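You operate a simulated robot arm through the tools that you are given. There is no shell and no other tool. Be economical: measure what you need, move in short steps, check, and stop when the job is done.

Carry out the task below with a simulated two-armed robot. There is one attempt and no reset: what you move stays moved.

## Task
Snap the carpet wash bottle shut and lock it in the cabinet.
Fine: upright on the upper shelf; spill nothing. Set down upright: what you pick out.

Only the result counts: the job must be done as asked and must still hold three seconds after the hand-in. Knocking over, shifting, dropping, spilling or breaking anything else fails it.

## Robot
Two 7-joint arms with fingered hands on one trunk, on a base that drives. Base frame: it is fixed to the floor where the robot stands at the start and does not move with it; the origin is under the middle of the robot, x ahead of it, y to its left, z up. Lengths are in mm, angles in degrees, forces in N, time in s.
The left shoulder is at the start at [22, 170, 1398], the right one opposite. With the tool pointing down near the work surface each hand reaches from about 100 to 680 mm from the robot's upright axis, wherever it stands, measured 20 degrees to its own side. Places, roughly: cabinet door [500, -1100, 500]; cabinet lock lever [500, -1000, 800]; upper shelf of the steel cabinet [700, -1100, 500]. Payload 4 kg a hand.
The TCP of each hand is the grasp point between the finger pads, 26 mm short of the fingertips. In the tool frame z runs along the fingers and y along their closing line. The gripper opens to 132 mm. The gripper's body begins 73 mm behind the TCP. The gripper is a hand of 4 fingers: y runs from the thumb to the fingers, the wrist lies at [0, 0, -224] in the tool frame, and closing takes about 1.5 s.
Orientation is that of the tool frame in the base frame, as a unit quaternion [x, y, z, w]. With the fingers straight down and closing along the base's y, the tool's x points along the base's -x, its y along +y and its z along -z.

## Interface
- The arms move only by the tool send_rows. It takes "left_deltas", "right_deltas" or both (then of equal length, played together; a hand with none holds still); each is a list of rows, each a list of 6 numbers: the shift along the base's x, y, z in cm, then the turn, a rotation vector about the base's x, y, z in degrees. In form: [[dx, dy, dz, wx, wy, wz], ...]. A call has 1 to 20 rows; each row shifts and turns the commanded pose from where the row before left it. "left_jaw" and "right_jaw" are, for a hand that has rows, the gripper command, from -1 (fully open) to 1 (shut), values between in proportion, set as the call begins (left out, the last holds). Each row takes 0.2 s and may step no farther than 50 mm and 8.6 degrees from the row before; otherwise, or with a gripper value out of range, the whole call is refused. Where a pose cannot be reached the arm comes as near as it can. A force on the tool above 90 N (or 10 N above the force at the start of the call, whichever is more), or a blocked arm, ends the call early, and 0.2 s more pass. The fingers move at their own pace (about 45 mm/s each) and stop on an object; they squeeze with about 32 N. The grip force told is the motor's: it shows also when the fingers shut on nothing. Time passes only in rows, and 0.2 s behind the last, so rows that do not move let the fingers close. The reply holds the time, the measured pose of the TCP, the force on the tool along the base axes, the opening and the grip force, in the units named above and with some noise, with the torque about the TCP (base axes, N m) and any sound that the robot's microphone picked up.
- Cameras (640 x 400 px; columns grow to the right, rows downward): "scene" is now at [80.2, -40.6, 1572.7]; the picture's right is [-0.61, -0.79, 0.00], its down [-0.53, 0.41, -0.74] and it looks along [0.59, -0.46, -0.67] (base axes); focal length 249 px, centre (320, 200). "left" rides on the left gripper at [-68, 2, -97] in its tool frame; the picture's right is [-0.03, -1.00, 0.00], its down [0.82, -0.02, -0.58] and it looks along [0.58, -0.01, 0.82] (tool axes); focal length 270 px, centre (320, 200). "right" rides on the right gripper at [68, 2, -97] in its tool frame; the picture's right is [-0.02, 1.00, 0.00], its down [-0.82, -0.02, -0.58] and it looks along [-0.58, -0.01, 0.82] (tool axes); focal length 270 px, centre (320, 200). There is no depth. A picture from a camera that has moved, and an enlarged one, comes with that camera's place and axes in the base frame and with its lens. The place of the scene camera against the robot may be out by one fixed shift of up to 18 mm in any direction.
- snapshot(camera): a new picture of that camera. No time passes.
- lift_body(by): slides the trunk up (or, below 0, down) by that many mm; the arms and the scene camera ride with it, the base frame stays. It gives what a move gives, with no picture.
- steer(legs): drives the robot by 1 to 6 legs, each [ahead, turn to the left] in mm and degrees, along the robot's own axes; the way and the turn of a leg run together, so that a leg with both is an arc; at most 1500 mm and 180 degrees a leg. The arms and the cameras ride along, it lands a little off, and it stops where it bumps. It gives what a move gives.
- hand_shape(shape, hand): the hand has 4 fingers and takes this shape, open, in about a second: jaw (thumb against the fingers, like two jaws); tri (thumb and two fingers); tip (a fingertip pinch); poke (one finger out to press); point (the index stretched); flat (the hand flat); cup (the hand cupped); fist (a fist). The gripper value then closes the fingers along that shape, each until it touches; the sizes above hold for jaw. It gives what a move gives, with no picture.
- aim_head(pan, tilt): turns the head with the scene camera to pan (to the left, within 86 degrees either way) and tilt (down, from -29 to 69), counted from straight ahead of the robot. It gives what a move gives.
- enlarge(camera, box): a new picture of the part [left, top, right, bottom] of that camera's present view, enlarged. No time passes.
- job_done(): hands the job in; it is judged then, once.

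Work in short steps. Places have to be worked out from the pictures, the camera data and where the tool is seen: move nearer, look again, correct. Check each grasp and each placing, and mend what went wrong. You have 120 turns and 92 pictures in all, those below and enlarged ones among them. Open the grippers and draw the arms clear of the work before you hand the job in, unless the task says otherwise; then end with one line.

The tools are called after "Request:" as name(argument=value, ...) on one line, values as JSON. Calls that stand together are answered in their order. send_rows: Moves the arms, as the interface text tells. Its arguments: {"type":"object","properties":{"left_deltas":{"type":"array"},"left_jaw":{"type":"number"},"right_deltas":{"type":"array"},"right_jaw":{"type":"number"}},"required":[]} The other tools are called the same way: lift_body (by) slides the trunk up or down; hand_shape (shape, hand) gives the hand a shape; steer (legs) drives the base; aim_head (pan, tilt) turns the head that bears the scene camera; snapshot (camera) takes a picture; enlarge (camera, box) takes an enlarged picture of a part of a camera's view; job_done () hands the job in.

At the start:

```text
time: 0.0
left_position: [395.0, -62.5, 1293.4]
left_orientation: [0.001, 1.0, 0.0, 0.0]
left_force: [0.1, 0.1, 0.6]
left_ft_torque: [-0.02, 0.01, 0.01]
left_opening: 132.1
left_finger_force: 0.0
left_shape: jaw
right_position: [362.9, -405.3, 1301.7]
right_orientation: [0.003, 1.0, 0.0, 0.0]
right_force: [0.0, 0.6, 0.3]
right_ft_torque: [-0.01, 0.0, 0.02]
right_opening: 131.9
right_finger_force: 0.2
right_shape: jaw
trunk travel left (down, up): [-625.0, 130.0]
robot x, y, heading: [1.3, 5.0, 0.0]
head pan, tilt: [-37.9, 42.0]
```

scene: 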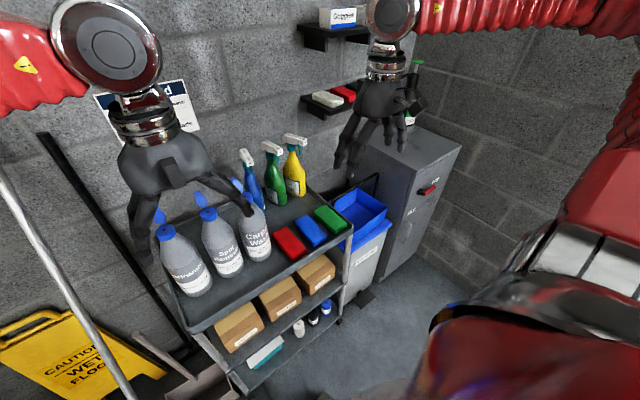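
right: 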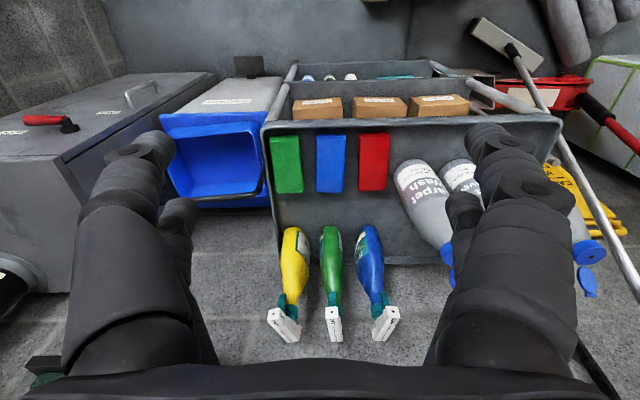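
left: 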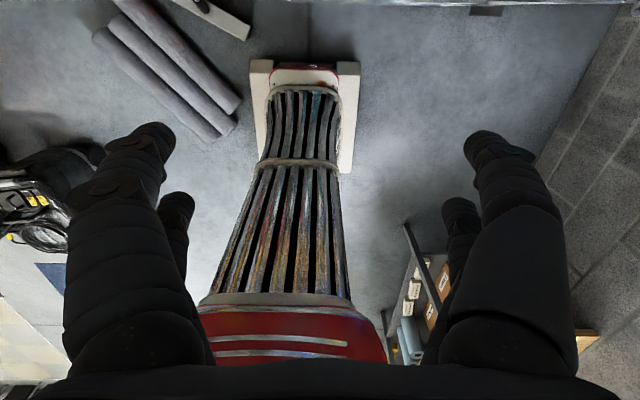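

I'll look closely at the bottles on the cart and at the cabinet first.

Request:
enlarge(camera="scene", box=[130, 140, 290, 300])

Request:
enlarge(camera="scene", box=[330, 80, 490, 290])

Request:
enlarge(camera="right", box=[380, 120, 640, 320])

```text
2.50 times, centred on (210, 220) of scene
camera zoom: at [80.2, -40.6, 1572.7], right [-0.61, -0.79, 0.0], down [-0.53, 0.41, -0.74], along [0.59, -0.46, -0.67], focal length 622 px, centre (595, 150)
```

zoom: 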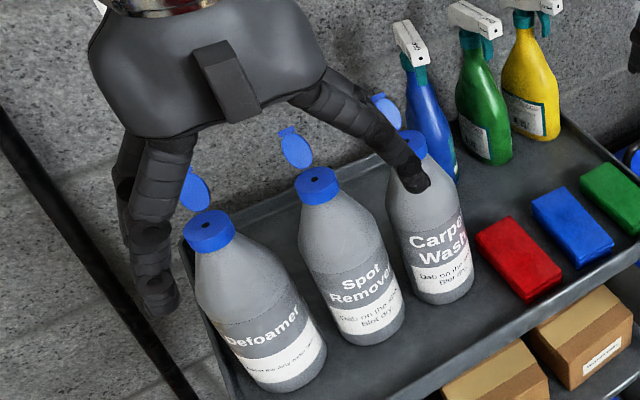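

```text
1.90 times, centred on (410, 185) of scene
camera zoom: at [80.2, -40.6, 1572.7], right [-0.61, -0.79, 0.0], down [-0.53, 0.41, -0.74], along [0.59, -0.46, -0.67], focal length 474 px, centre (149, 229)
```

zoom: 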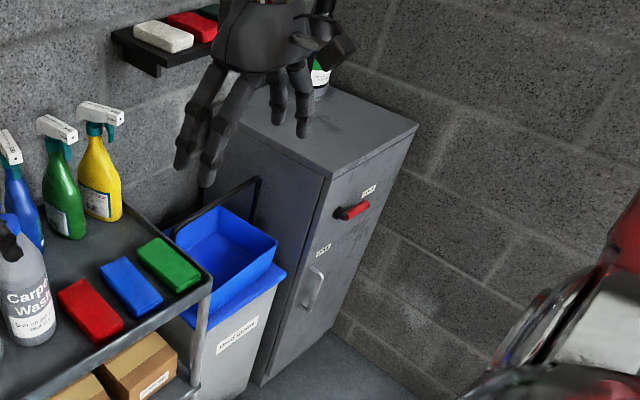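

```text
2.00 times, centred on (510, 220) of right
camera zoom: at [294.6, -402.5, 1397.5], right [0.03, 1.0, 0.0], down [0.82, -0.02, 0.58], along [0.58, -0.02, -0.82], focal length 541 px, centre (-60, 160)
```

zoom: 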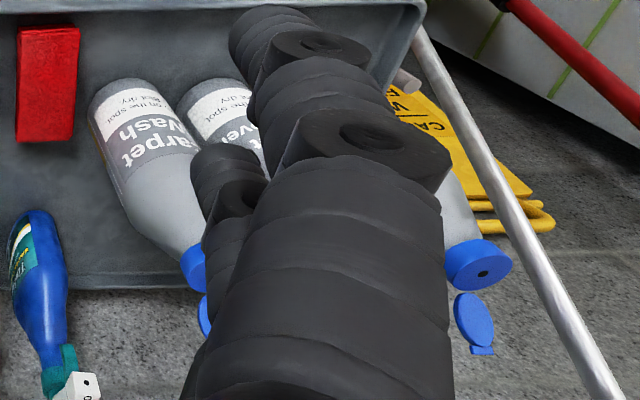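

Carpet Wash is the bottle nearest the sponges, and its flip lid is open at the back. I'll look at the cabinet side and straight ahead.

Request:
aim_head(pan=-70, tilt=35)

Request:
snapshot(camera="scene")

Request:
aim_head(pan=-10, tilt=42)

Request:
snapshot(camera="scene")

```text
time: 1.0
left_position: [395.7, -62.0, 1294.3]
left_orientation: [0.002, 1.0, -0.001, -0.001]
left_force: [0.2, -0.2, -0.2]
left_ft_torque: [0.0, 0.0, -0.01]
left_opening: 131.8
left_finger_force: 0.1
left_shape: jaw
right_position: [362.3, -406.9, 1302.8]
right_orientation: [0.003, 1.0, 0.0, 0.0]
right_force: [0.0, -1.2, 0.3]
right_ft_torque: [-0.02, -0.01, -0.01]
right_opening: 132.0
right_finger_force: 0.1
right_shape: jaw
trunk travel left (down, up): [-625.0, 130.0]
robot x, y, heading: [1.8, 1.2, -0.1]
head pan, tilt: [-70.0, 35.0]
```

```text
85 pictures are left
camera scene: at [44.5, -71.9, 1583.1], right [-0.94, -0.34, 0.0], down [-0.2, 0.54, -0.82], along [0.28, -0.77, -0.57], focal length 249 px, centre (320, 200)
```

scene: 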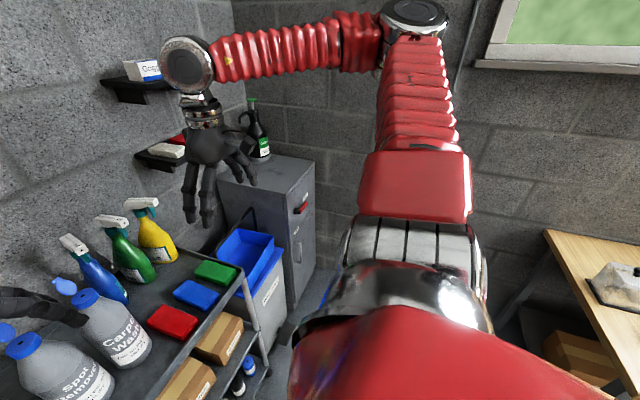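

```text
time: 2.3
left_position: [393.8, -60.9, 1294.9]
left_orientation: [0.002, 1.0, 0.0, 0.0]
left_force: [0.0, 0.1, -0.3]
left_ft_torque: [-0.01, -0.03, 0.0]
left_opening: 131.9
left_finger_force: 0.1
left_shape: jaw
right_position: [362.4, -405.5, 1302.3]
right_orientation: [0.003, 1.0, -0.001, -0.001]
right_force: [0.6, 0.2, -0.2]
right_ft_torque: [0.0, 0.01, -0.02]
right_opening: 132.0
right_finger_force: 0.0
right_shape: jaw
trunk travel left (down, up): [-625.0, 130.0]
robot x, y, heading: [0.1, 2.4, -0.1]
head pan, tilt: [-10.0, 42.0]
```

```text
84 pictures are left
camera scene: at [96.6, -3.8, 1572.6], right [-0.17, -0.98, 0.0], down [-0.66, 0.12, -0.74], along [0.73, -0.13, -0.67], focal length 249 px, centre (320, 200)
```

scene: 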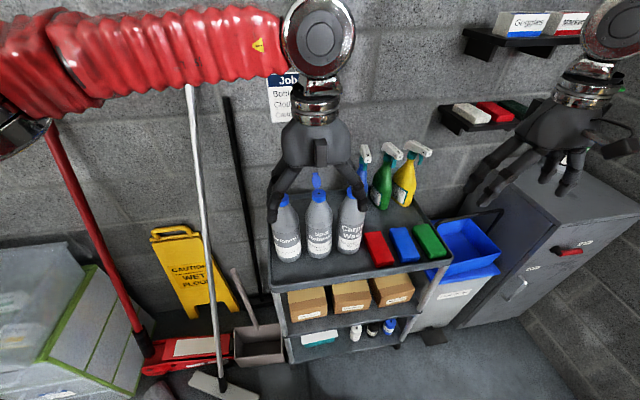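

I'll read the job card and check the cabinet details.

Request:
enlarge(camera="scene", box=[250, 60, 330, 130])

Request:
enlarge(camera="scene", box=[440, 180, 640, 340])

Request:
enlarge(camera="scene", box=[260, 150, 420, 270])

```text
5.71 times, centred on (290, 95) of scene
camera zoom: at [96.6, -3.8, 1572.6], right [-0.17, -0.98, 0.0], down [-0.66, 0.12, -0.74], along [0.73, -0.13, -0.67], focal length 1421 px, centre (491, 800)
```

zoom: 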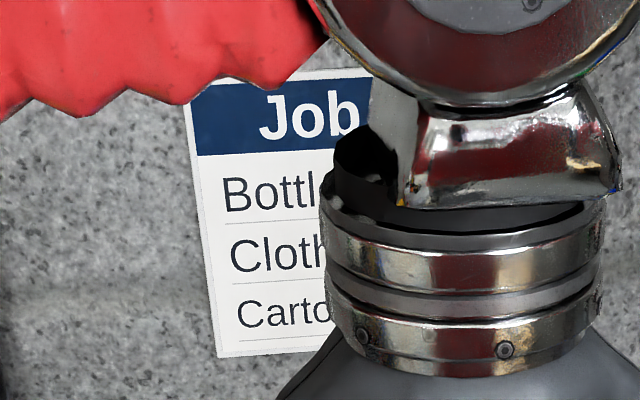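

```text
2.50 times, centred on (540, 260) of scene
camera zoom: at [96.6, -3.8, 1572.6], right [-0.17, -0.98, 0.0], down [-0.66, 0.12, -0.74], along [0.73, -0.13, -0.67], focal length 622 px, centre (-230, 50)
```

zoom: 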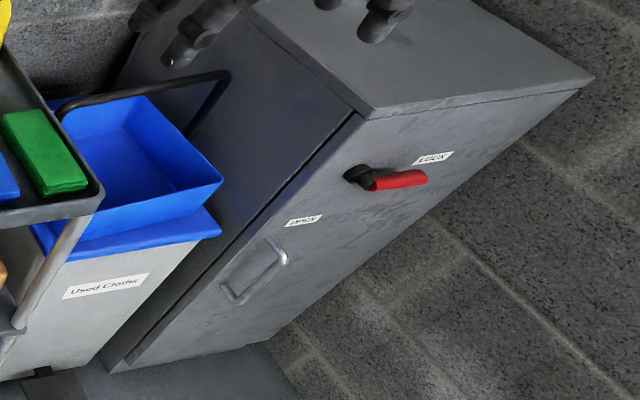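

```text
3.33 times, centred on (340, 210) of scene
camera zoom: at [96.6, -3.8, 1572.6], right [-0.17, -0.98, 0.0], down [-0.66, 0.12, -0.74], along [0.73, -0.13, -0.67], focal length 829 px, centre (253, 167)
```

zoom: 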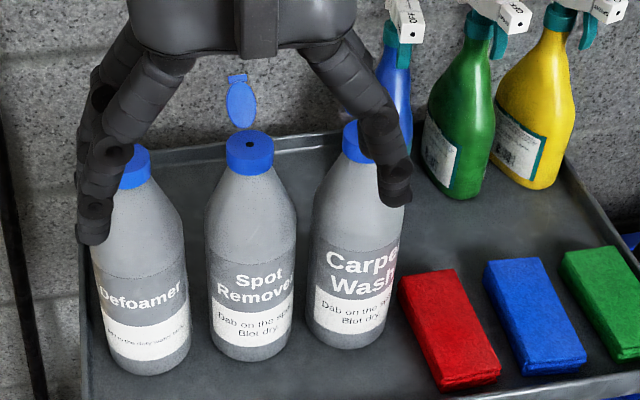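

The lever points at LOCK, and its OPEN position is down-left. I judge the Carpet Wash to be near (630, -200) with the tray at z≈830 and the cap at z≈1100. I'll move the left arm aside for a clear view and lower the trunk to grasping height.

Request:
send_rows(left_deltas=[[-2, 5, 0, 0, 0, 0], [-2, 5, 0, 0, 0, 0], [-2, 5, 0, 0, 0, 0], [-2, 5, 0, 0, 0, 0]])

Request:
lift_body(by=-200)

Request:
aim_head(pan=-20, tilt=35)

Request:
snapshot(camera="scene")

Request:
enlarge(camera="scene", box=[220, 130, 380, 230])

```text
refused: row 1 steps farther than a row can; nothing moved
```

```text
time: 4.4
left_position: [393.7, -61.1, 1094.5]
left_orientation: [0.001, 1.0, 0.0, 0.0]
left_force: [0.6, -0.3, -0.1]
left_ft_torque: [0.01, 0.03, 0.01]
left_opening: 131.9
left_finger_force: 0.0
left_shape: jaw
right_position: [362.7, -405.1, 1102.7]
right_orientation: [0.002, 1.0, 0.001, 0.0]
right_force: [1.1, 0.6, 0.1]
right_ft_torque: [0.01, 0.02, 0.01]
right_opening: 132.0
right_finger_force: 0.1
right_shape: jaw
trunk travel left (down, up): [-425.0, 330.0]
robot x, y, heading: [1.4, 0.2, -0.2]
head pan, tilt: [-10.0, 42.0]
```

```text
time: 5.2
left_position: [393.8, -62.3, 1094.7]
left_orientation: [0.002, 1.0, 0.0, 0.0]
left_force: [0.2, 0.4, 0.3]
left_ft_torque: [0.0, -0.01, 0.02]
left_opening: 131.9
left_finger_force: 0.1
left_shape: jaw
right_position: [362.2, -404.5, 1102.0]
right_orientation: [0.003, 1.0, 0.0, 0.0]
right_force: [-0.3, -0.9, 0.5]
right_ft_torque: [0.0, -0.03, -0.05]
right_opening: 132.3
right_finger_force: 0.1
right_shape: jaw
trunk travel left (down, up): [-425.0, 330.0]
robot x, y, heading: [2.6, -0.5, -0.2]
head pan, tilt: [-20.0, 35.0]
```

```text
80 pictures are left
camera scene: at [117.3, -19.2, 1382.1], right [-0.34, -0.94, 0.0], down [-0.54, 0.2, -0.82], along [0.77, -0.28, -0.57], focal length 249 px, centre (320, 200)
```

scene: 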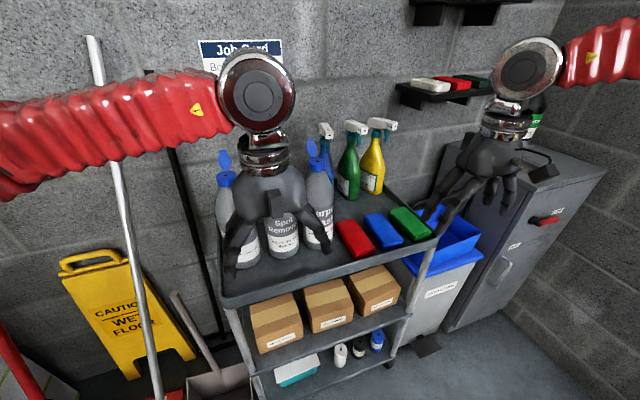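

```text
4.00 times, centred on (300, 180) of scene
camera zoom: at [117.3, -19.2, 1382.1], right [-0.34, -0.94, 0.0], down [-0.54, 0.2, -0.82], along [0.77, -0.28, -0.57], focal length 995 px, centre (400, 280)
```

zoom: 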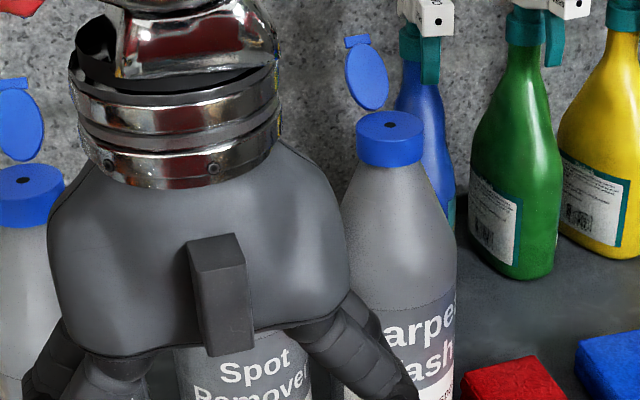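

The left hand is still in the way (my rows were too long). I'll retract it with shorter rows and look again.

Request:
send_rows(left_deltas=[[-2.5, 4, 0, 0, 0, 0], [-2.5, 4, 0, 0, 0, 0], [-2.5, 4, 0, 0, 0, 0], [-2.5, 4, 0, 0, 0, 0], [0, 4, 0, 0, 0, 0]])

Request:
enlarge(camera="scene", box=[200, 130, 440, 280])

```text
time: 6.4
left_position: [294.2, 136.3, 1093.6]
left_orientation: [0.002, 1.0, -0.001, 0.001]
left_force: [-0.4, -0.7, -0.2]
left_ft_torque: [-0.02, -0.01, 0.01]
left_opening: 131.9
left_finger_force: 0.1
left_shape: jaw
right_position: [362.2, -405.0, 1102.6]
right_orientation: [0.002, 1.0, -0.001, 0.0]
right_force: [-0.6, 0.1, 0.0]
right_ft_torque: [-0.06, -0.01, 0.03]
right_opening: 131.7
right_finger_force: 0.1
right_shape: jaw
trunk travel left (down, up): [-425.0, 330.0]
robot x, y, heading: [-0.3, -0.3, -0.0]
head pan, tilt: [-20.0, 35.0]
```

```text
2.67 times, centred on (320, 205) of scene
camera zoom: at [117.0, -18.1, 1382.2], right [-0.34, -0.94, 0.0], down [-0.54, 0.2, -0.82], along [0.77, -0.28, -0.57], focal length 663 px, centre (320, 187)
```

zoom: 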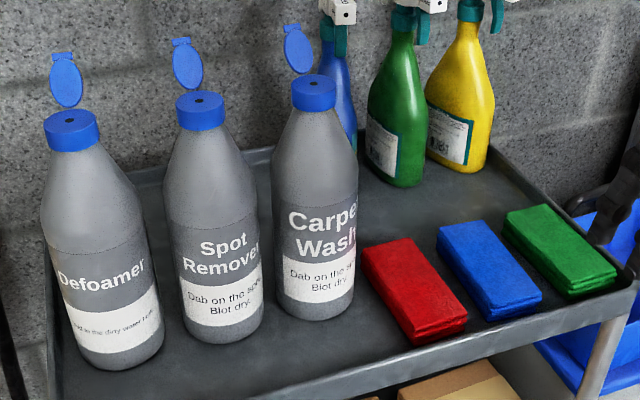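

Triangulated: cap top ≈(618, -195, 1125), bottle Ø≈85, and Spot Remover 100 mm to the left. I'll grasp the body with the right hand from its free -y side, passing above the sponges. First step is to yaw the right hand.

Request:
send_rows(right_deltas=[[0, 0.5, 0, 0, 0, -8.46], [0, 0.5, 0, 0, 0, -8.46], [0, 0.5, 0, 0, 0, -8.46], [0, 0.5, 0, 0, 0, -8.46], [0, 0.5, 0, 0, 0, -8.46], [0, 0.5, 0, 0, 0, -8.46], [0, 0.5, 0, 0, 0, -8.46], [0, 0.5, 0, 0, 0, -8.46], [0, 0.5, 0, 0, 0, -8.46], [0, 0.5, 0, 0, 0, -8.46], [0, 0.5, 0, 0, 0, -8.46], [0, 0.5, 0, 0, 0, -8.46], [0, 0.5, 0, 0, 0, -8.46]])

```text
time: 9.2
left_position: [295.1, 136.1, 1094.3]
left_orientation: [0.001, 1.0, 0.0, 0.0]
left_force: [0.6, 0.6, -0.2]
left_ft_torque: [0.0, 0.02, -0.01]
left_opening: 132.1
left_finger_force: 0.0
left_shape: jaw
right_position: [377.0, -585.6, 1081.8]
right_orientation: [0.818, 0.575, 0.006, -0.006]
right_force: [0.6, 0.0, -0.3]
right_ft_torque: [-0.06, 0.02, -0.03]
right_opening: 131.9
right_finger_force: 0.0
right_shape: jaw
right hand out of reach, approached as far as the arm can: row 8, 9, 10, 11, 12, 13
trunk travel left (down, up): [-425.0, 330.0]
robot x, y, heading: [-1.0, -2.3, 0.0]
head pan, tilt: [-20.0, 35.0]
```

The orientation was reached, but the position was pushed off by a limit while pointing down. I'll tilt toward horizontal and see whether the pose becomes reachable.

Request:
send_rows(right_deltas=[[0, 0, 0, 7.69, -2.8, 0], [0, 0, 0, 7.69, -2.8, 0], [0, 0, 0, 7.69, -2.8, 0], [0, 0, 0, 7.69, -2.8, 0], [0, 0, 0, 7.69, -2.8, 0], [0, 0, 0, 7.69, -2.8, 0]])

```text
time: 10.6
left_position: [294.5, 136.3, 1094.0]
left_orientation: [0.001, 1.0, 0.0, 0.0]
left_force: [0.3, -0.1, 0.5]
left_ft_torque: [-0.01, 0.0, -0.01]
left_opening: 132.1
left_finger_force: 0.1
left_shape: jaw
right_position: [376.7, -585.8, 1081.8]
right_orientation: [0.746, 0.52, 0.34, -0.239]
right_force: [-0.1, 0.2, 0.0]
right_ft_torque: [-0.03, 0.0, -0.01]
right_opening: 131.7
right_finger_force: 0.0
right_shape: jaw
trunk travel left (down, up): [-425.0, 330.0]
robot x, y, heading: [0.9, -0.9, -0.1]
head pan, tilt: [-20.0, 35.0]
```

The hand is tracking again from where it is. I'll finish the tilt while shifting toward +y.

Request:
send_rows(right_deltas=[[0, 3, 0, 7.69, -2.8, 0], [0, 3, 0, 7.69, -2.8, 0], [0, 3, 0, 7.69, -2.8, 0], [0, 3, 0, 7.69, -2.8, 0], [0, 3, 0, 7.69, -2.8, 0]])

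Request:
snapshot(camera="scene")

```text
time: 11.8
left_position: [293.2, 135.8, 1094.7]
left_orientation: [0.001, 1.0, 0.0, 0.0]
left_force: [0.3, -0.6, -0.3]
left_ft_torque: [-0.01, -0.05, -0.01]
left_opening: 132.0
left_finger_force: 0.1
left_shape: jaw
right_position: [375.7, -435.6, 1083.7]
right_orientation: [0.58, 0.404, 0.579, -0.407]
right_force: [-0.2, 0.2, -0.1]
right_ft_torque: [-0.02, -0.02, -0.02]
right_opening: 132.0
right_finger_force: 0.0
right_shape: jaw
trunk travel left (down, up): [-425.0, 330.0]
robot x, y, heading: [-0.2, 1.7, -0.0]
head pan, tilt: [-20.0, 35.0]
```

```text
77 pictures are left
camera scene: at [117.2, -19.5, 1382.2], right [-0.34, -0.94, 0.0], down [-0.54, 0.2, -0.82], along [0.77, -0.28, -0.57], focal length 249 px, centre (320, 200)
```

scene: 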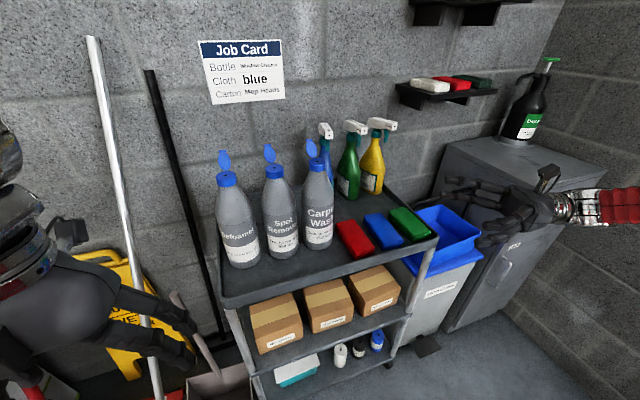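

The hand is now horizontal, pointing (0.34, 0.94, 0). I'll move to the pre-grasp 170 mm short of the bottle, staying high and then coming down to z≈985.

Request:
send_rows(right_deltas=[[3.7, 1.6, 0, 0, 0, 0], [3.7, 1.6, 0, 0, 0, 0], [3.7, 1.6, 0, 0, 0, 0], [3.7, 1.6, 0, 0, 0, 0], [3.7, 1.6, 0, 0, 0, 0], [0, 0, -3.3, 0, 0, 0], [0, 0, -3.3, 0, 0, 0], [0, 0, -3.3, 0, 0, 0]])

Request:
snapshot(camera="scene")

Request:
snapshot(camera="right")

```text
time: 13.6
left_position: [294.7, 135.5, 1094.1]
left_orientation: [0.002, 1.0, 0.0, -0.001]
left_force: [-0.2, 0.0, 0.3]
left_ft_torque: [0.02, 0.0, -0.01]
left_opening: 132.1
left_finger_force: 0.1
left_shape: jaw
right_position: [560.9, -357.4, 984.7]
right_orientation: [0.581, 0.403, 0.578, -0.407]
right_force: [-0.8, -0.1, -0.6]
right_ft_torque: [-0.01, -0.02, -0.02]
right_opening: 131.9
right_finger_force: 0.0
right_shape: jaw
trunk travel left (down, up): [-425.0, 330.0]
robot x, y, heading: [2.2, 5.1, -0.3]
head pan, tilt: [-20.0, 35.0]
```

```text
76 pictures are left
camera scene: at [117.4, -20.0, 1382.1], right [-0.34, -0.94, 0.0], down [-0.54, 0.2, -0.82], along [0.77, -0.28, -0.57], focal length 249 px, centre (320, 200)
```

scene: 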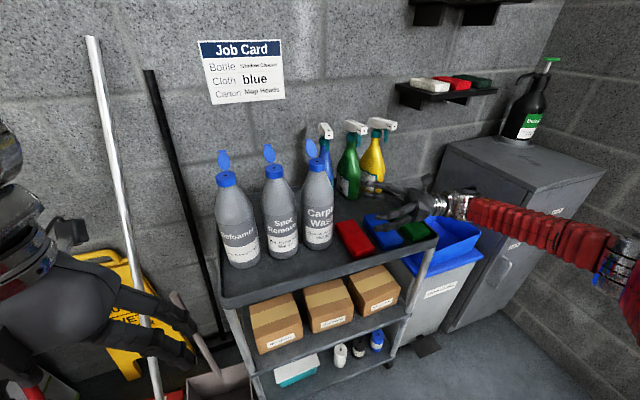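

```text
75 pictures are left
camera right: at [529.6, -448.0, 1051.6], right [0.94, -0.34, -0.03], down [-0.22, -0.53, -0.82], along [0.26, 0.77, -0.58], focal length 270 px, centre (320, 200)
```

right: 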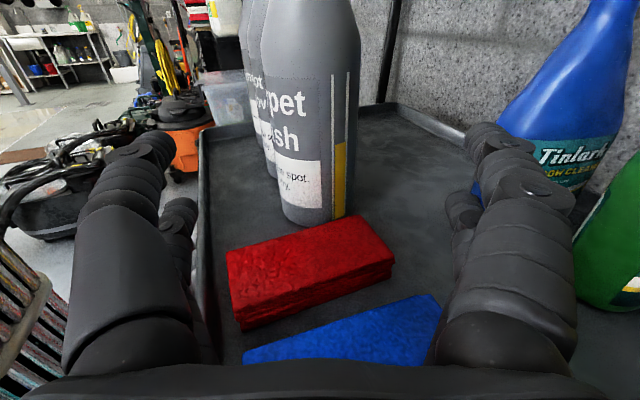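

The bottle axis reads ≈(611, -195) and the tray z≈870. The hand clears the sponges, so I'll advance to the bottle with the jaw still open.

Request:
send_rows(right_deltas=[[1.02, 3.24, 0, 0, 0, 0], [1.02, 3.24, 0, 0, 0, 0], [1.02, 3.24, 0, 0, 0, 0], [1.02, 3.24, 0, 0, 0, 0], [1.02, 3.1, 0, 0, 0, 0]])

Request:
snapshot(camera="right")

Request:
enlarge(camera="scene", box=[200, 130, 440, 280])

```text
time: 14.8
left_position: [295.5, 136.8, 1094.5]
left_orientation: [0.001, 1.0, -0.001, -0.001]
left_force: [0.0, 0.2, -0.4]
left_ft_torque: [-0.01, 0.01, 0.04]
left_opening: 132.1
left_finger_force: 0.0
left_shape: jaw
right_position: [613.0, -194.4, 983.3]
right_orientation: [0.58, 0.405, 0.578, -0.407]
right_force: [0.8, -0.6, -0.5]
right_ft_torque: [0.05, 0.03, 0.0]
right_opening: 131.6
right_finger_force: 0.0
right_shape: jaw
trunk travel left (down, up): [-425.0, 330.0]
robot x, y, heading: [0.9, 4.2, 0.1]
head pan, tilt: [-20.0, 35.0]
```

```text
74 pictures are left
camera right: at [582.0, -285.5, 1051.2], right [0.94, -0.34, -0.03], down [-0.22, -0.54, -0.82], along [0.26, 0.77, -0.58], focal length 270 px, centre (320, 200)
```

right: 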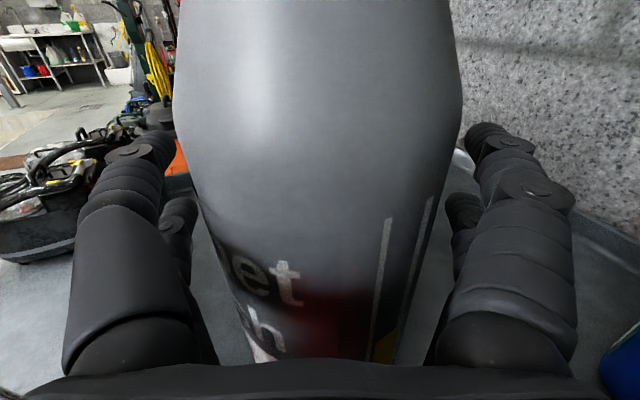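

```text
2.67 times, centred on (320, 205) of scene
camera zoom: at [117.9, -18.8, 1382.1], right [-0.34, -0.94, 0.0], down [-0.54, 0.2, -0.82], along [0.77, -0.28, -0.57], focal length 663 px, centre (320, 187)
```

zoom: 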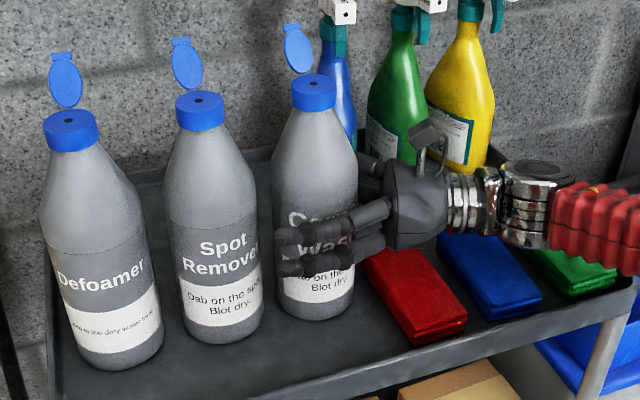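

The bottle is well centred between the fingers, so I'll close on it.

Request:
send_rows(right_deltas=[[0, 0, 0, 0, 0, 0], [0, 0, 0, 0, 0, 0], [0, 0, 0, 0, 0, 0], [0, 0, 0, 0, 0, 0], [0, 0, 0, 0, 0, 0], [0, 0, 0, 0, 0, 0], [0, 0, 0, 0, 0, 0], [0, 0, 0, 0, 0, 0]], right_jaw=1)

Request:
enlarge(camera="scene", box=[200, 130, 440, 280])

```text
time: 16.6
left_position: [294.7, 136.7, 1093.5]
left_orientation: [0.002, 1.0, 0.0, 0.0]
left_force: [-0.1, 0.1, -0.2]
left_ft_torque: [0.01, 0.02, 0.0]
left_opening: 131.8
left_finger_force: 0.1
left_shape: jaw
right_position: [612.7, -195.1, 984.9]
right_orientation: [0.58, 0.405, 0.578, -0.407]
right_force: [-0.1, 1.6, 0.6]
right_ft_torque: [0.23, -0.09, 0.08]
right_opening: 58.5
right_finger_force: 32.1
right_shape: jaw
trunk travel left (down, up): [-425.0, 330.0]
robot x, y, heading: [-0.7, 3.2, 0.0]
head pan, tilt: [-20.0, 35.0]
```

```text
2.67 times, centred on (320, 205) of scene
camera zoom: at [117.2, -19.1, 1382.2], right [-0.34, -0.94, 0.0], down [-0.54, 0.2, -0.82], along [0.77, -0.28, -0.57], focal length 663 px, centre (320, 187)
```

zoom: 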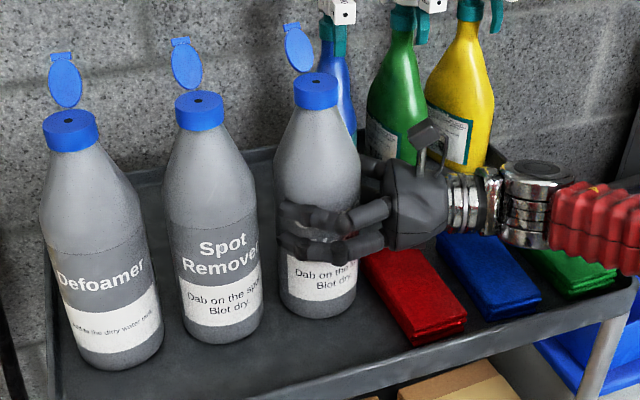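

The grip is firm at 32 N. Now I'll prepare the left hand to flip the lid by taking the poke shape, then look at its geometry.

Request:
hand_shape(hand="left", shape="poke")

Request:
send_rows(left_deltas=[[2, -1, 3, 0, -7, 0], [2, -1, 3, 0, -7, 0], [2, -1, 3, 0, -7, 0], [2, -1, 3, 0, -7, 0], [2, -1, 3, 0, -7, 0]])

Request:
aim_head(pan=-10, tilt=30)

Request:
snapshot(camera="scene")

Request:
snapshot(camera="left")

```text
time: 17.5
left_position: [294.3, 136.5, 1094.6]
left_orientation: [0.002, 1.0, 0.001, 0.0]
left_force: [0.4, -0.1, -0.5]
left_ft_torque: [0.01, -0.01, 0.01]
left_opening: 0.0
left_finger_force: 0.2
left_shape: poke
right_position: [612.6, -194.7, 984.1]
right_orientation: [0.58, 0.405, 0.577, -0.408]
right_force: [-1.0, 0.9, -0.3]
right_ft_torque: [0.27, -0.03, 0.06]
right_opening: 58.5
right_finger_force: 32.1
right_shape: jaw
trunk travel left (down, up): [-425.0, 330.0]
robot x, y, heading: [1.1, 3.4, -0.0]
head pan, tilt: [-20.0, 35.0]
```

```text
time: 18.7
left_position: [394.7, 86.1, 1244.5]
left_orientation: [0.002, 0.954, 0.002, 0.301]
left_force: [0.9, 0.6, 1.0]
left_ft_torque: [-0.01, -0.01, -0.02]
left_opening: 0.0
left_finger_force: 0.1
left_shape: poke
right_position: [612.2, -195.3, 984.5]
right_orientation: [0.581, 0.404, 0.577, -0.408]
right_force: [-0.8, 1.3, -0.1]
right_ft_torque: [0.25, -0.12, 0.04]
right_opening: 58.8
right_finger_force: 31.7
right_shape: jaw
trunk travel left (down, up): [-425.0, 330.0]
robot x, y, heading: [0.9, 2.3, 0.2]
head pan, tilt: [-20.0, 35.0]
```

```text
time: 19.4
left_position: [394.4, 87.7, 1243.7]
left_orientation: [0.001, 0.954, 0.0, 0.3]
left_force: [-0.6, -0.8, 0.3]
left_ft_torque: [-0.04, -0.03, 0.02]
left_opening: 0.0
left_finger_force: 0.0
left_shape: poke
right_position: [610.7, -194.5, 982.8]
right_orientation: [0.58, 0.405, 0.578, -0.408]
right_force: [-0.6, 0.8, 1.2]
right_ft_torque: [0.21, -0.12, 0.06]
right_opening: 58.7
right_finger_force: 32.1
right_shape: jaw
trunk travel left (down, up): [-425.0, 330.0]
robot x, y, heading: [2.9, -0.0, 0.0]
head pan, tilt: [-10.0, 30.0]
```

```text
71 pictures are left
camera scene: at [123.6, -4.8, 1389.9], right [-0.17, -0.98, 0.0], down [-0.49, 0.09, -0.87], along [0.85, -0.15, -0.5], focal length 249 px, centre (320, 200)
```

scene: 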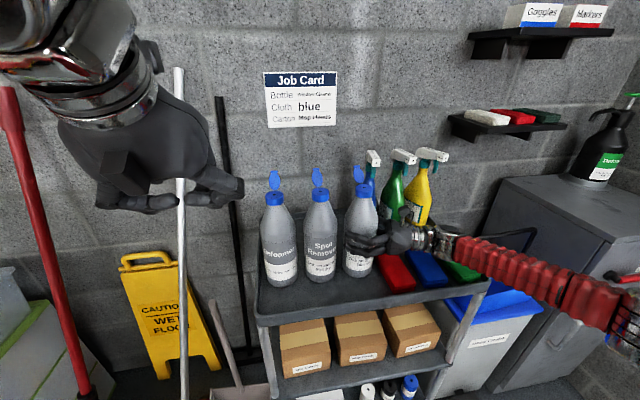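

```text
70 pictures are left
camera left: at [394.6, 88.8, 1361.6], right [0.02, -1.0, 0.01], down [-1.0, -0.02, 0.01], along [-0.01, -0.01, -1.0], focal length 270 px, centre (320, 200)
```

left: 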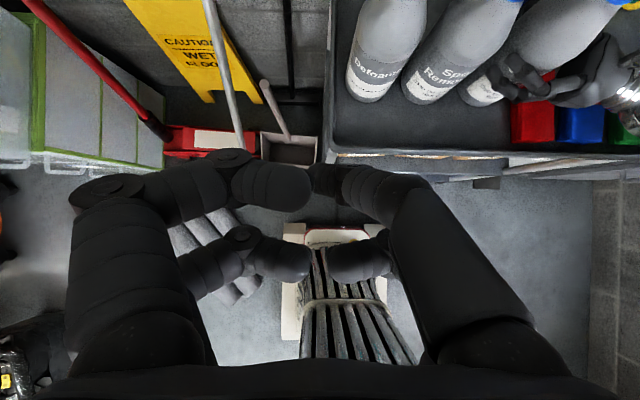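

The poke shape shows bent fingers meeting near the TCP. I'll try point, which should give a straight finger to hook behind the lid.

Request:
hand_shape(hand="left", shape="point")

Request:
snapshot(camera="left")

Request:
enlarge(camera="scene", box=[40, 50, 280, 230])

```text
time: 20.3
left_position: [395.2, 87.7, 1243.5]
left_orientation: [0.002, 0.954, 0.0, 0.3]
left_force: [0.6, -0.2, -0.2]
left_ft_torque: [0.01, 0.01, 0.01]
left_opening: 0.1
left_finger_force: 0.0
left_shape: point
right_position: [612.9, -195.8, 983.8]
right_orientation: [0.58, 0.405, 0.578, -0.407]
right_force: [-0.4, 0.4, 0.8]
right_ft_torque: [0.28, -0.1, 0.02]
right_opening: 58.6
right_finger_force: 32.1
right_shape: jaw
trunk travel left (down, up): [-425.0, 330.0]
robot x, y, heading: [-0.5, -0.1, -0.3]
head pan, tilt: [-10.0, 30.0]
```

```text
69 pictures are left
camera left: at [394.7, 88.9, 1361.5], right [0.02, -1.0, 0.01], down [-1.0, -0.02, 0.01], along [-0.01, -0.01, -1.0], focal length 270 px, centre (320, 200)
```

left: 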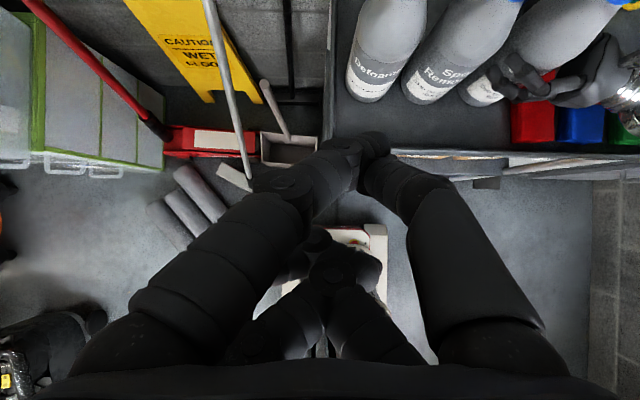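

```text
2.22 times, centred on (160, 140) of scene
camera zoom: at [123.6, -4.7, 1390.0], right [-0.17, -0.98, 0.0], down [-0.49, 0.09, -0.87], along [0.85, -0.15, -0.5], focal length 553 px, centre (676, 333)
```

zoom: 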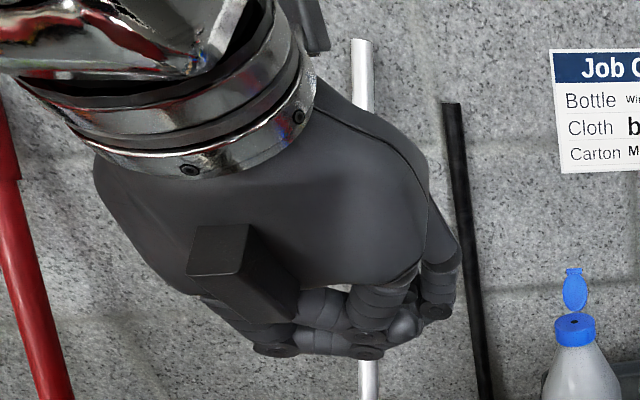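

Point also leaves curled fingers that would foul the lid. A closed jaw, with all fingers straight, is cleaner. I'll close the left jaw, keep it tilted 35° forward, and carry it high over the lids to a place behind and above the Carpet Wash lid.

Request:
hand_shape(hand="left", shape="jaw")

Request:
send_rows(left_deltas=[[0, 0, 3, 0, 0, 0], [3.28, -3.03, 0, 0, 0, 0], [3.28, -3.03, 0, 0, 0, 0], [3.28, -3.03, 0, 0, 0, 0], [3.28, -3.03, 0, 0, 0, 0], [3.28, -3.03, 0, 0, 0, 0], [3.28, -3.03, 0, 0, 0, 0], [3.28, -3.03, 0, 0, 0, 0], [3.28, -3.03, 0, 0, 0, 0], [3.28, -3.03, 0, 0, 0, 0]], left_jaw=1)

Request:
snapshot(camera="scene")

Request:
snapshot(camera="left")

```text
time: 21.2
left_position: [393.7, 87.8, 1243.8]
left_orientation: [0.002, 0.954, 0.001, 0.3]
left_force: [0.4, -1.0, -0.9]
left_ft_torque: [-0.02, 0.0, -0.03]
left_opening: 131.7
left_finger_force: 0.0
left_shape: jaw
right_position: [612.5, -194.7, 984.8]
right_orientation: [0.58, 0.404, 0.578, -0.407]
right_force: [0.4, 1.2, 0.5]
right_ft_torque: [0.3, -0.14, 0.05]
right_opening: 58.6
right_finger_force: 32.2
right_shape: jaw
trunk travel left (down, up): [-425.0, 330.0]
robot x, y, heading: [-0.8, -0.8, -0.1]
head pan, tilt: [-10.0, 30.0]
```

```text
time: 23.6
left_position: [680.0, -101.6, 1287.6]
left_orientation: [-0.035, 0.953, -0.011, 0.3]
left_force: [-0.9, 0.1, 0.7]
left_ft_torque: [-0.05, 0.02, -0.01]
left_opening: 0.1
left_finger_force: 32.0
left_shape: jaw
left hand out of reach, approached as far as the arm can: row 9, 10
right_position: [612.3, -192.7, 983.3]
right_orientation: [0.581, 0.404, 0.578, -0.407]
right_force: [-1.6, -0.1, 0.7]
right_ft_torque: [0.02, 0.03, 0.0]
right_opening: 56.7
right_finger_force: 32.1
right_shape: jaw
trunk travel left (down, up): [-425.0, 330.0]
robot x, y, heading: [1.8, -1.2, -0.2]
head pan, tilt: [-10.0, 30.0]
stopped in row 10 (left hand): the arm was blocked; the commanded pose is now the measured one
```

```text
67 pictures are left
camera scene: at [124.3, -3.3, 1389.9], right [-0.17, -0.98, 0.0], down [-0.49, 0.09, -0.87], along [0.85, -0.15, -0.5], focal length 249 px, centre (320, 200)
```

scene: 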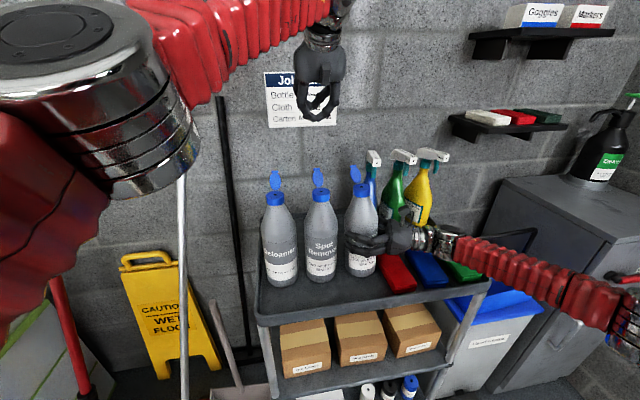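

```text
66 pictures are left
camera left: at [679.8, -95.0, 1405.3], right [0.08, -0.99, 0.06], down [-1.0, -0.08, 0.01], along [0.0, -0.06, -1.0], focal length 270 px, centre (320, 200)
```

left: 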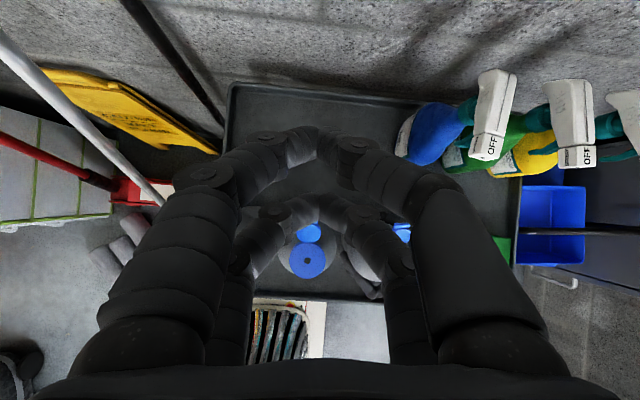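

The left arm can't reach behind the lid where the bottle stands. I'll retract it and then use the right hand to lift the bottle a little and bring it closer, upright, to flip the lid in the air.

Request:
send_rows(left_deltas=[[-3.5, 2.5, 0, 0, 2, 0], [-3.5, 2.5, 0, 0, 2, 0], [-3.5, 2.5, 0, 0, 2, 0], [-3.5, 2.5, 0, 0, 2, 0], [-3.5, 2.5, 0, 0, 2, 0], [-3.5, 2.5, 0, 0, 2, 0], [-3.5, 2.5, 0, 0, 2, 0], [-3.5, 2.5, 0, 0, 2, 0]])

Request:
send_rows(right_deltas=[[0, 0, 1, 0, 0, 0], [0, 0, 1, 0, 0, 0], [0, 0, 1, 0, 0, 0], [0, 0, 1.5, 0, 0, 0]])

Request:
enlarge(camera="scene", box=[240, 130, 480, 300])

```text
time: 25.4
left_position: [397.3, 95.6, 1286.0]
left_orientation: [-0.033, 0.986, -0.005, 0.165]
left_force: [0.4, 0.8, -0.8]
left_ft_torque: [-0.04, 0.03, -0.01]
left_opening: 0.0
left_finger_force: 32.5
left_shape: jaw
right_position: [612.9, -194.7, 985.3]
right_orientation: [0.58, 0.405, 0.578, -0.408]
right_force: [-0.1, 1.0, -2.0]
right_ft_torque: [0.16, -0.05, -0.01]
right_opening: 56.2
right_finger_force: 31.8
right_shape: jaw
trunk travel left (down, up): [-425.0, 330.0]
robot x, y, heading: [3.1, 1.4, 0.0]
head pan, tilt: [-10.0, 30.0]
```

```text
time: 26.4
left_position: [397.7, 94.7, 1287.0]
left_orientation: [-0.033, 0.986, -0.006, 0.166]
left_force: [0.4, 0.9, 0.1]
left_ft_torque: [0.01, 0.03, 0.0]
left_opening: 0.2
left_finger_force: 32.1
left_shape: jaw
right_position: [613.1, -194.1, 1029.6]
right_orientation: [0.58, 0.404, 0.577, -0.409]
right_force: [-0.3, -0.3, -4.9]
right_ft_torque: [0.07, 0.0, -0.03]
right_opening: 56.0
right_finger_force: 32.3
right_shape: jaw
trunk travel left (down, up): [-425.0, 330.0]
robot x, y, heading: [0.2, 1.0, 0.0]
head pan, tilt: [-10.0, 30.0]
```

```text
2.35 times, centred on (360, 215) of scene
camera zoom: at [124.1, -4.9, 1389.9], right [-0.17, -0.98, 0.0], down [-0.49, 0.09, -0.87], along [0.85, -0.15, -0.5], focal length 585 px, centre (226, 165)
```

zoom: 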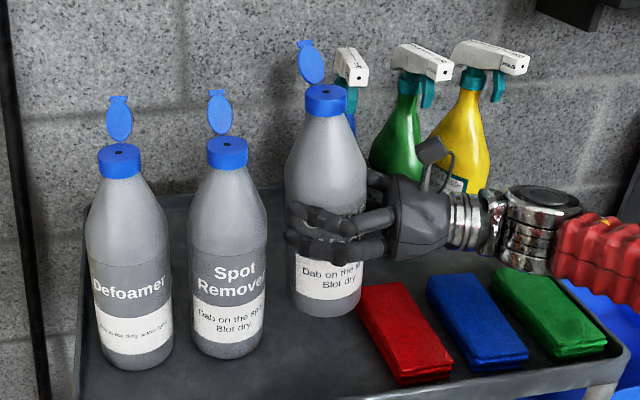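

Lifted cleanly, with a weight of about 5 N. I'll bring it toward the robot, then left to about (440, -100).

Request:
send_rows(right_deltas=[[-3, 0, 0, 0, 0, 0], [-3, 0, 0, 0, 0, 0], [-3, 0, 0, 0, 0, 0], [-3, 0, 0, 0, 0, 0], [-3, 0, 0, 0, 0, 0], [-2.3, 0, 0, 0, 0, 0], [0, 3, 0, 0, 0, 0], [0, 3, 0, 0, 0, 0], [0, 3, 0, 0, 0, 0]])

Request:
aim_head(pan=-10, tilt=40)

Request:
snapshot(camera="scene")

Request:
snapshot(camera="left")

```text
time: 28.4
left_position: [397.9, 95.2, 1287.3]
left_orientation: [-0.034, 0.986, -0.005, 0.165]
left_force: [-0.1, 1.1, 0.2]
left_ft_torque: [-0.01, 0.01, 0.03]
left_opening: 0.0
left_finger_force: 31.9
left_shape: jaw
right_position: [442.1, -102.0, 1027.9]
right_orientation: [0.58, 0.405, 0.578, -0.407]
right_force: [-0.6, 0.5, -6.0]
right_ft_torque: [0.11, -0.04, 0.02]
right_opening: 50.0
right_finger_force: 31.8
right_shape: jaw
trunk travel left (down, up): [-425.0, 330.0]
robot x, y, heading: [-0.1, -1.8, 0.0]
head pan, tilt: [-10.0, 30.0]
```

```text
time: 29.1
left_position: [397.0, 94.5, 1286.4]
left_orientation: [-0.033, 0.986, -0.005, 0.165]
left_force: [1.0, 0.2, -0.1]
left_ft_torque: [0.01, 0.03, -0.03]
left_opening: 0.0
left_finger_force: 32.4
left_shape: jaw
right_position: [440.4, -103.1, 1028.5]
right_orientation: [0.58, 0.404, 0.578, -0.407]
right_force: [-0.7, 0.3, -4.8]
right_ft_torque: [0.11, -0.05, 0.02]
right_opening: 49.9
right_finger_force: 32.7
right_shape: jaw
trunk travel left (down, up): [-425.0, 330.0]
robot x, y, heading: [2.5, 2.0, 0.2]
head pan, tilt: [-10.0, 40.0]
```

```text
64 pictures are left
camera scene: at [118.6, -3.8, 1374.6], right [-0.17, -0.98, 0.0], down [-0.63, 0.11, -0.77], along [0.75, -0.13, -0.64], focal length 249 px, centre (320, 200)
```

scene: 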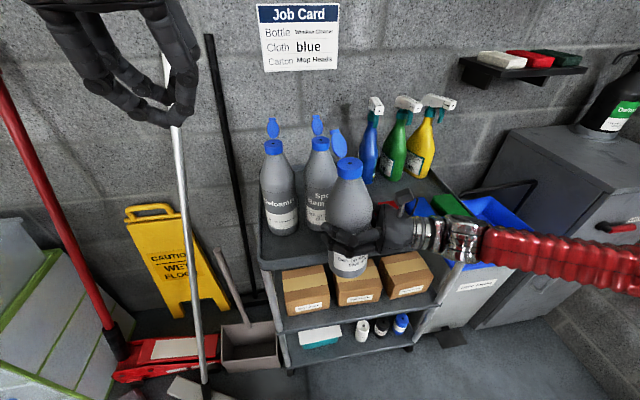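

```text
63 pictures are left
camera left: at [430.2, 100.6, 1400.8], right [0.09, -1.0, 0.03], down [-0.96, -0.08, 0.28], along [-0.28, -0.05, -0.96], focal length 270 px, centre (320, 200)
```

left: 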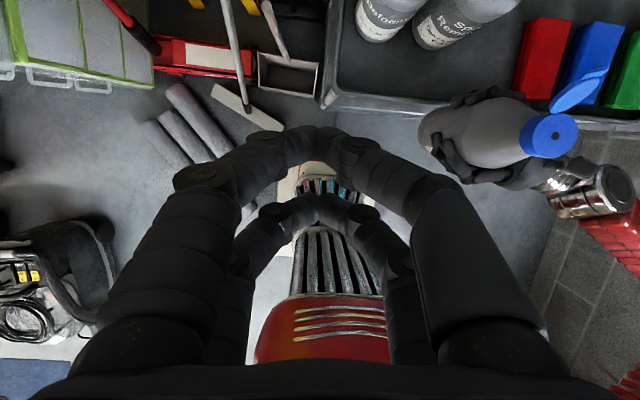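

The grip opening has fallen from 58 to 50, so I'll inspect the grasp before going further.

Request:
snapshot(camera="right")

Request:
enlarge(camera="scene", box=[280, 120, 440, 280])

```text
62 pictures are left
camera right: at [409.8, -193.5, 1095.3], right [0.94, -0.34, -0.03], down [-0.22, -0.53, -0.82], along [0.26, 0.77, -0.58], focal length 270 px, centre (320, 200)
```

right: 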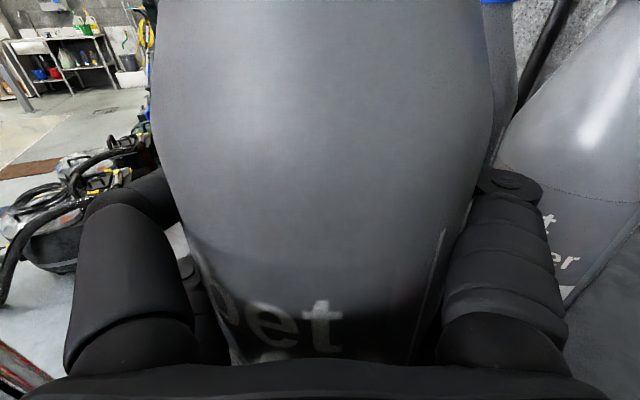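

```text
2.50 times, centred on (360, 200) of scene
camera zoom: at [118.6, -3.8, 1374.6], right [-0.17, -0.98, 0.0], down [-0.63, 0.11, -0.77], along [0.75, -0.13, -0.64], focal length 622 px, centre (220, 200)
```

zoom: 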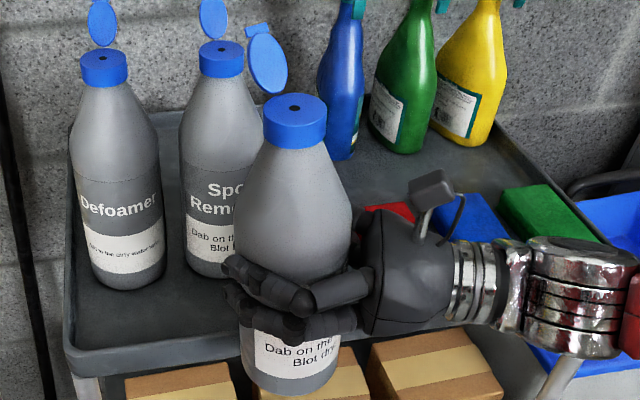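

The fingers have wrapped into a secure enveloping grip. The cap top is at ≈(438, -105, 1169), and the lid stands behind it around (468, -94, 1190). I'll move the left fingers above the spot behind the lid.

Request:
send_rows(left_deltas=[[2.6, -3.7, 0, 0, 0, 0], [2.6, -3.7, 0, 0, 0, 0], [2.6, -3.7, 0, 0, 0, 0], [2.6, -3.7, 0, 0, 0, 0], [2.6, -3.7, 0, 0, 0, 0]])

Request:
snapshot(camera="left")

Request:
snapshot(camera="scene")

```text
time: 30.3
left_position: [526.8, -93.3, 1287.8]
left_orientation: [-0.031, 0.986, -0.005, 0.165]
left_force: [0.8, -0.6, 0.1]
left_ft_torque: [0.01, 0.0, 0.03]
left_opening: 0.0
left_finger_force: 32.2
left_shape: jaw
right_position: [441.4, -104.4, 1027.6]
right_orientation: [0.58, 0.404, 0.578, -0.408]
right_force: [-0.1, 0.1, -4.3]
right_ft_torque: [0.12, -0.04, 0.01]
right_opening: 49.9
right_finger_force: 32.0
right_shape: jaw
trunk travel left (down, up): [-425.0, 330.0]
robot x, y, heading: [-1.0, -1.3, -0.3]
head pan, tilt: [-10.0, 40.0]
```

```text
60 pictures are left
camera left: at [559.9, -87.7, 1400.7], right [0.09, -1.0, 0.03], down [-0.96, -0.07, 0.28], along [-0.28, -0.05, -0.96], focal length 270 px, centre (320, 200)
```

left: 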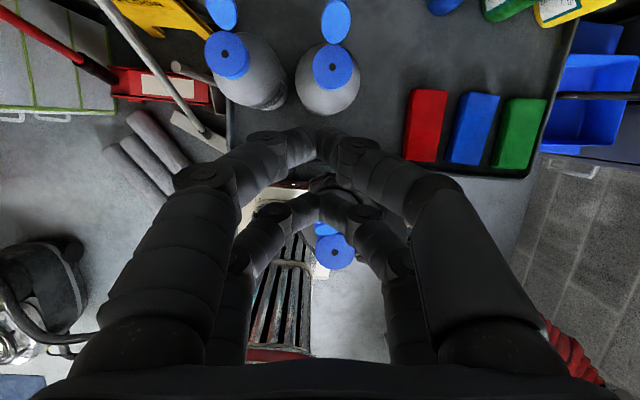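

```text
59 pictures are left
camera scene: at [119.0, -5.6, 1374.5], right [-0.17, -0.98, 0.0], down [-0.63, 0.11, -0.77], along [0.75, -0.13, -0.64], focal length 249 px, centre (320, 200)
```

scene: 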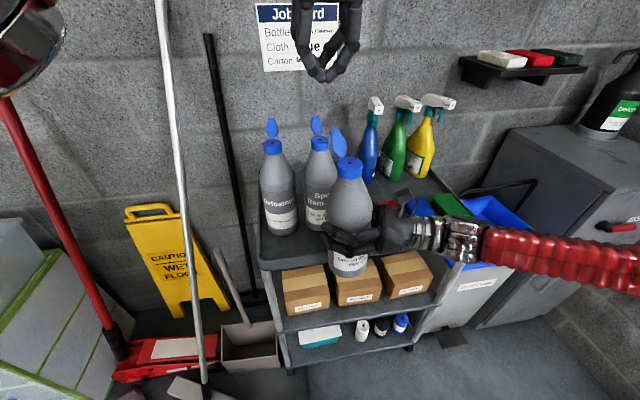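

The fingers line up with the lid and sit behind it. I'll lower them to tip height just below the lid's top.

Request:
send_rows(left_deltas=[[0, 0, -2, 0, 0, 0], [0, 0, -2, 0, 0, 0], [0, 0, -2, 0, 0, 0], [0, 0, -1.7, 0, 0, 0]])

Request:
enlarge(camera="scene", box=[260, 60, 420, 220])

Request:
snapshot(camera="left")

```text
time: 31.3
left_position: [526.6, -92.0, 1211.3]
left_orientation: [-0.034, 0.986, -0.005, 0.166]
left_force: [0.4, -0.5, 0.5]
left_ft_torque: [0.0, 0.02, -0.02]
left_opening: 0.2
left_finger_force: 32.4
left_shape: jaw
right_position: [440.6, -102.1, 1027.8]
right_orientation: [0.58, 0.404, 0.579, -0.407]
right_force: [-0.8, -0.4, -5.0]
right_ft_torque: [0.1, -0.07, -0.03]
right_opening: 49.9
right_finger_force: 32.1
right_shape: jaw
trunk travel left (down, up): [-425.0, 330.0]
robot x, y, heading: [-1.7, 0.5, -0.1]
head pan, tilt: [-10.0, 40.0]
```

```text
2.50 times, centred on (340, 140) of scene
camera zoom: at [118.9, -3.8, 1374.5], right [-0.17, -0.98, 0.0], down [-0.63, 0.11, -0.77], along [0.75, -0.13, -0.64], focal length 622 px, centre (270, 350)
```

zoom: 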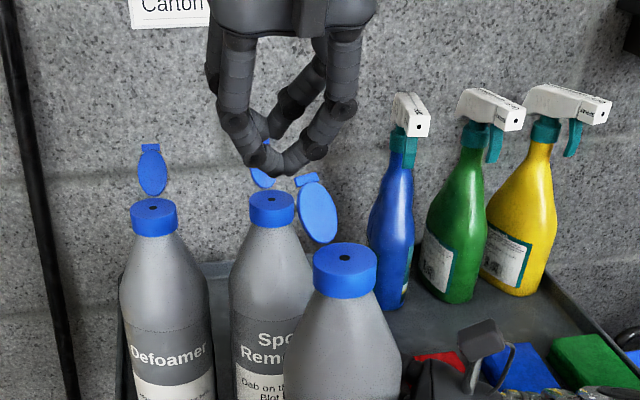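

```text
57 pictures are left
camera left: at [560.0, -85.8, 1324.4], right [0.09, -1.0, 0.03], down [-0.96, -0.08, 0.28], along [-0.28, -0.05, -0.96], focal length 270 px, centre (320, 200)
```

left: 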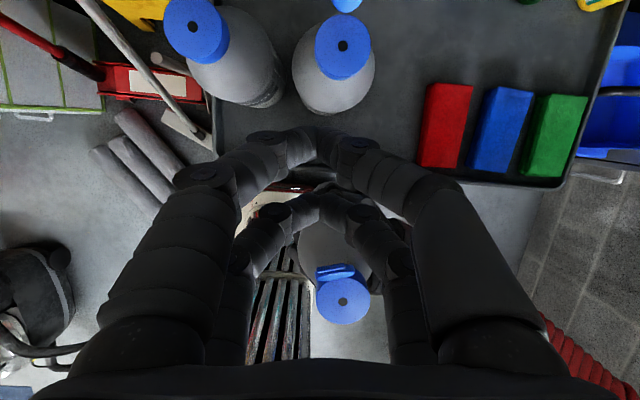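

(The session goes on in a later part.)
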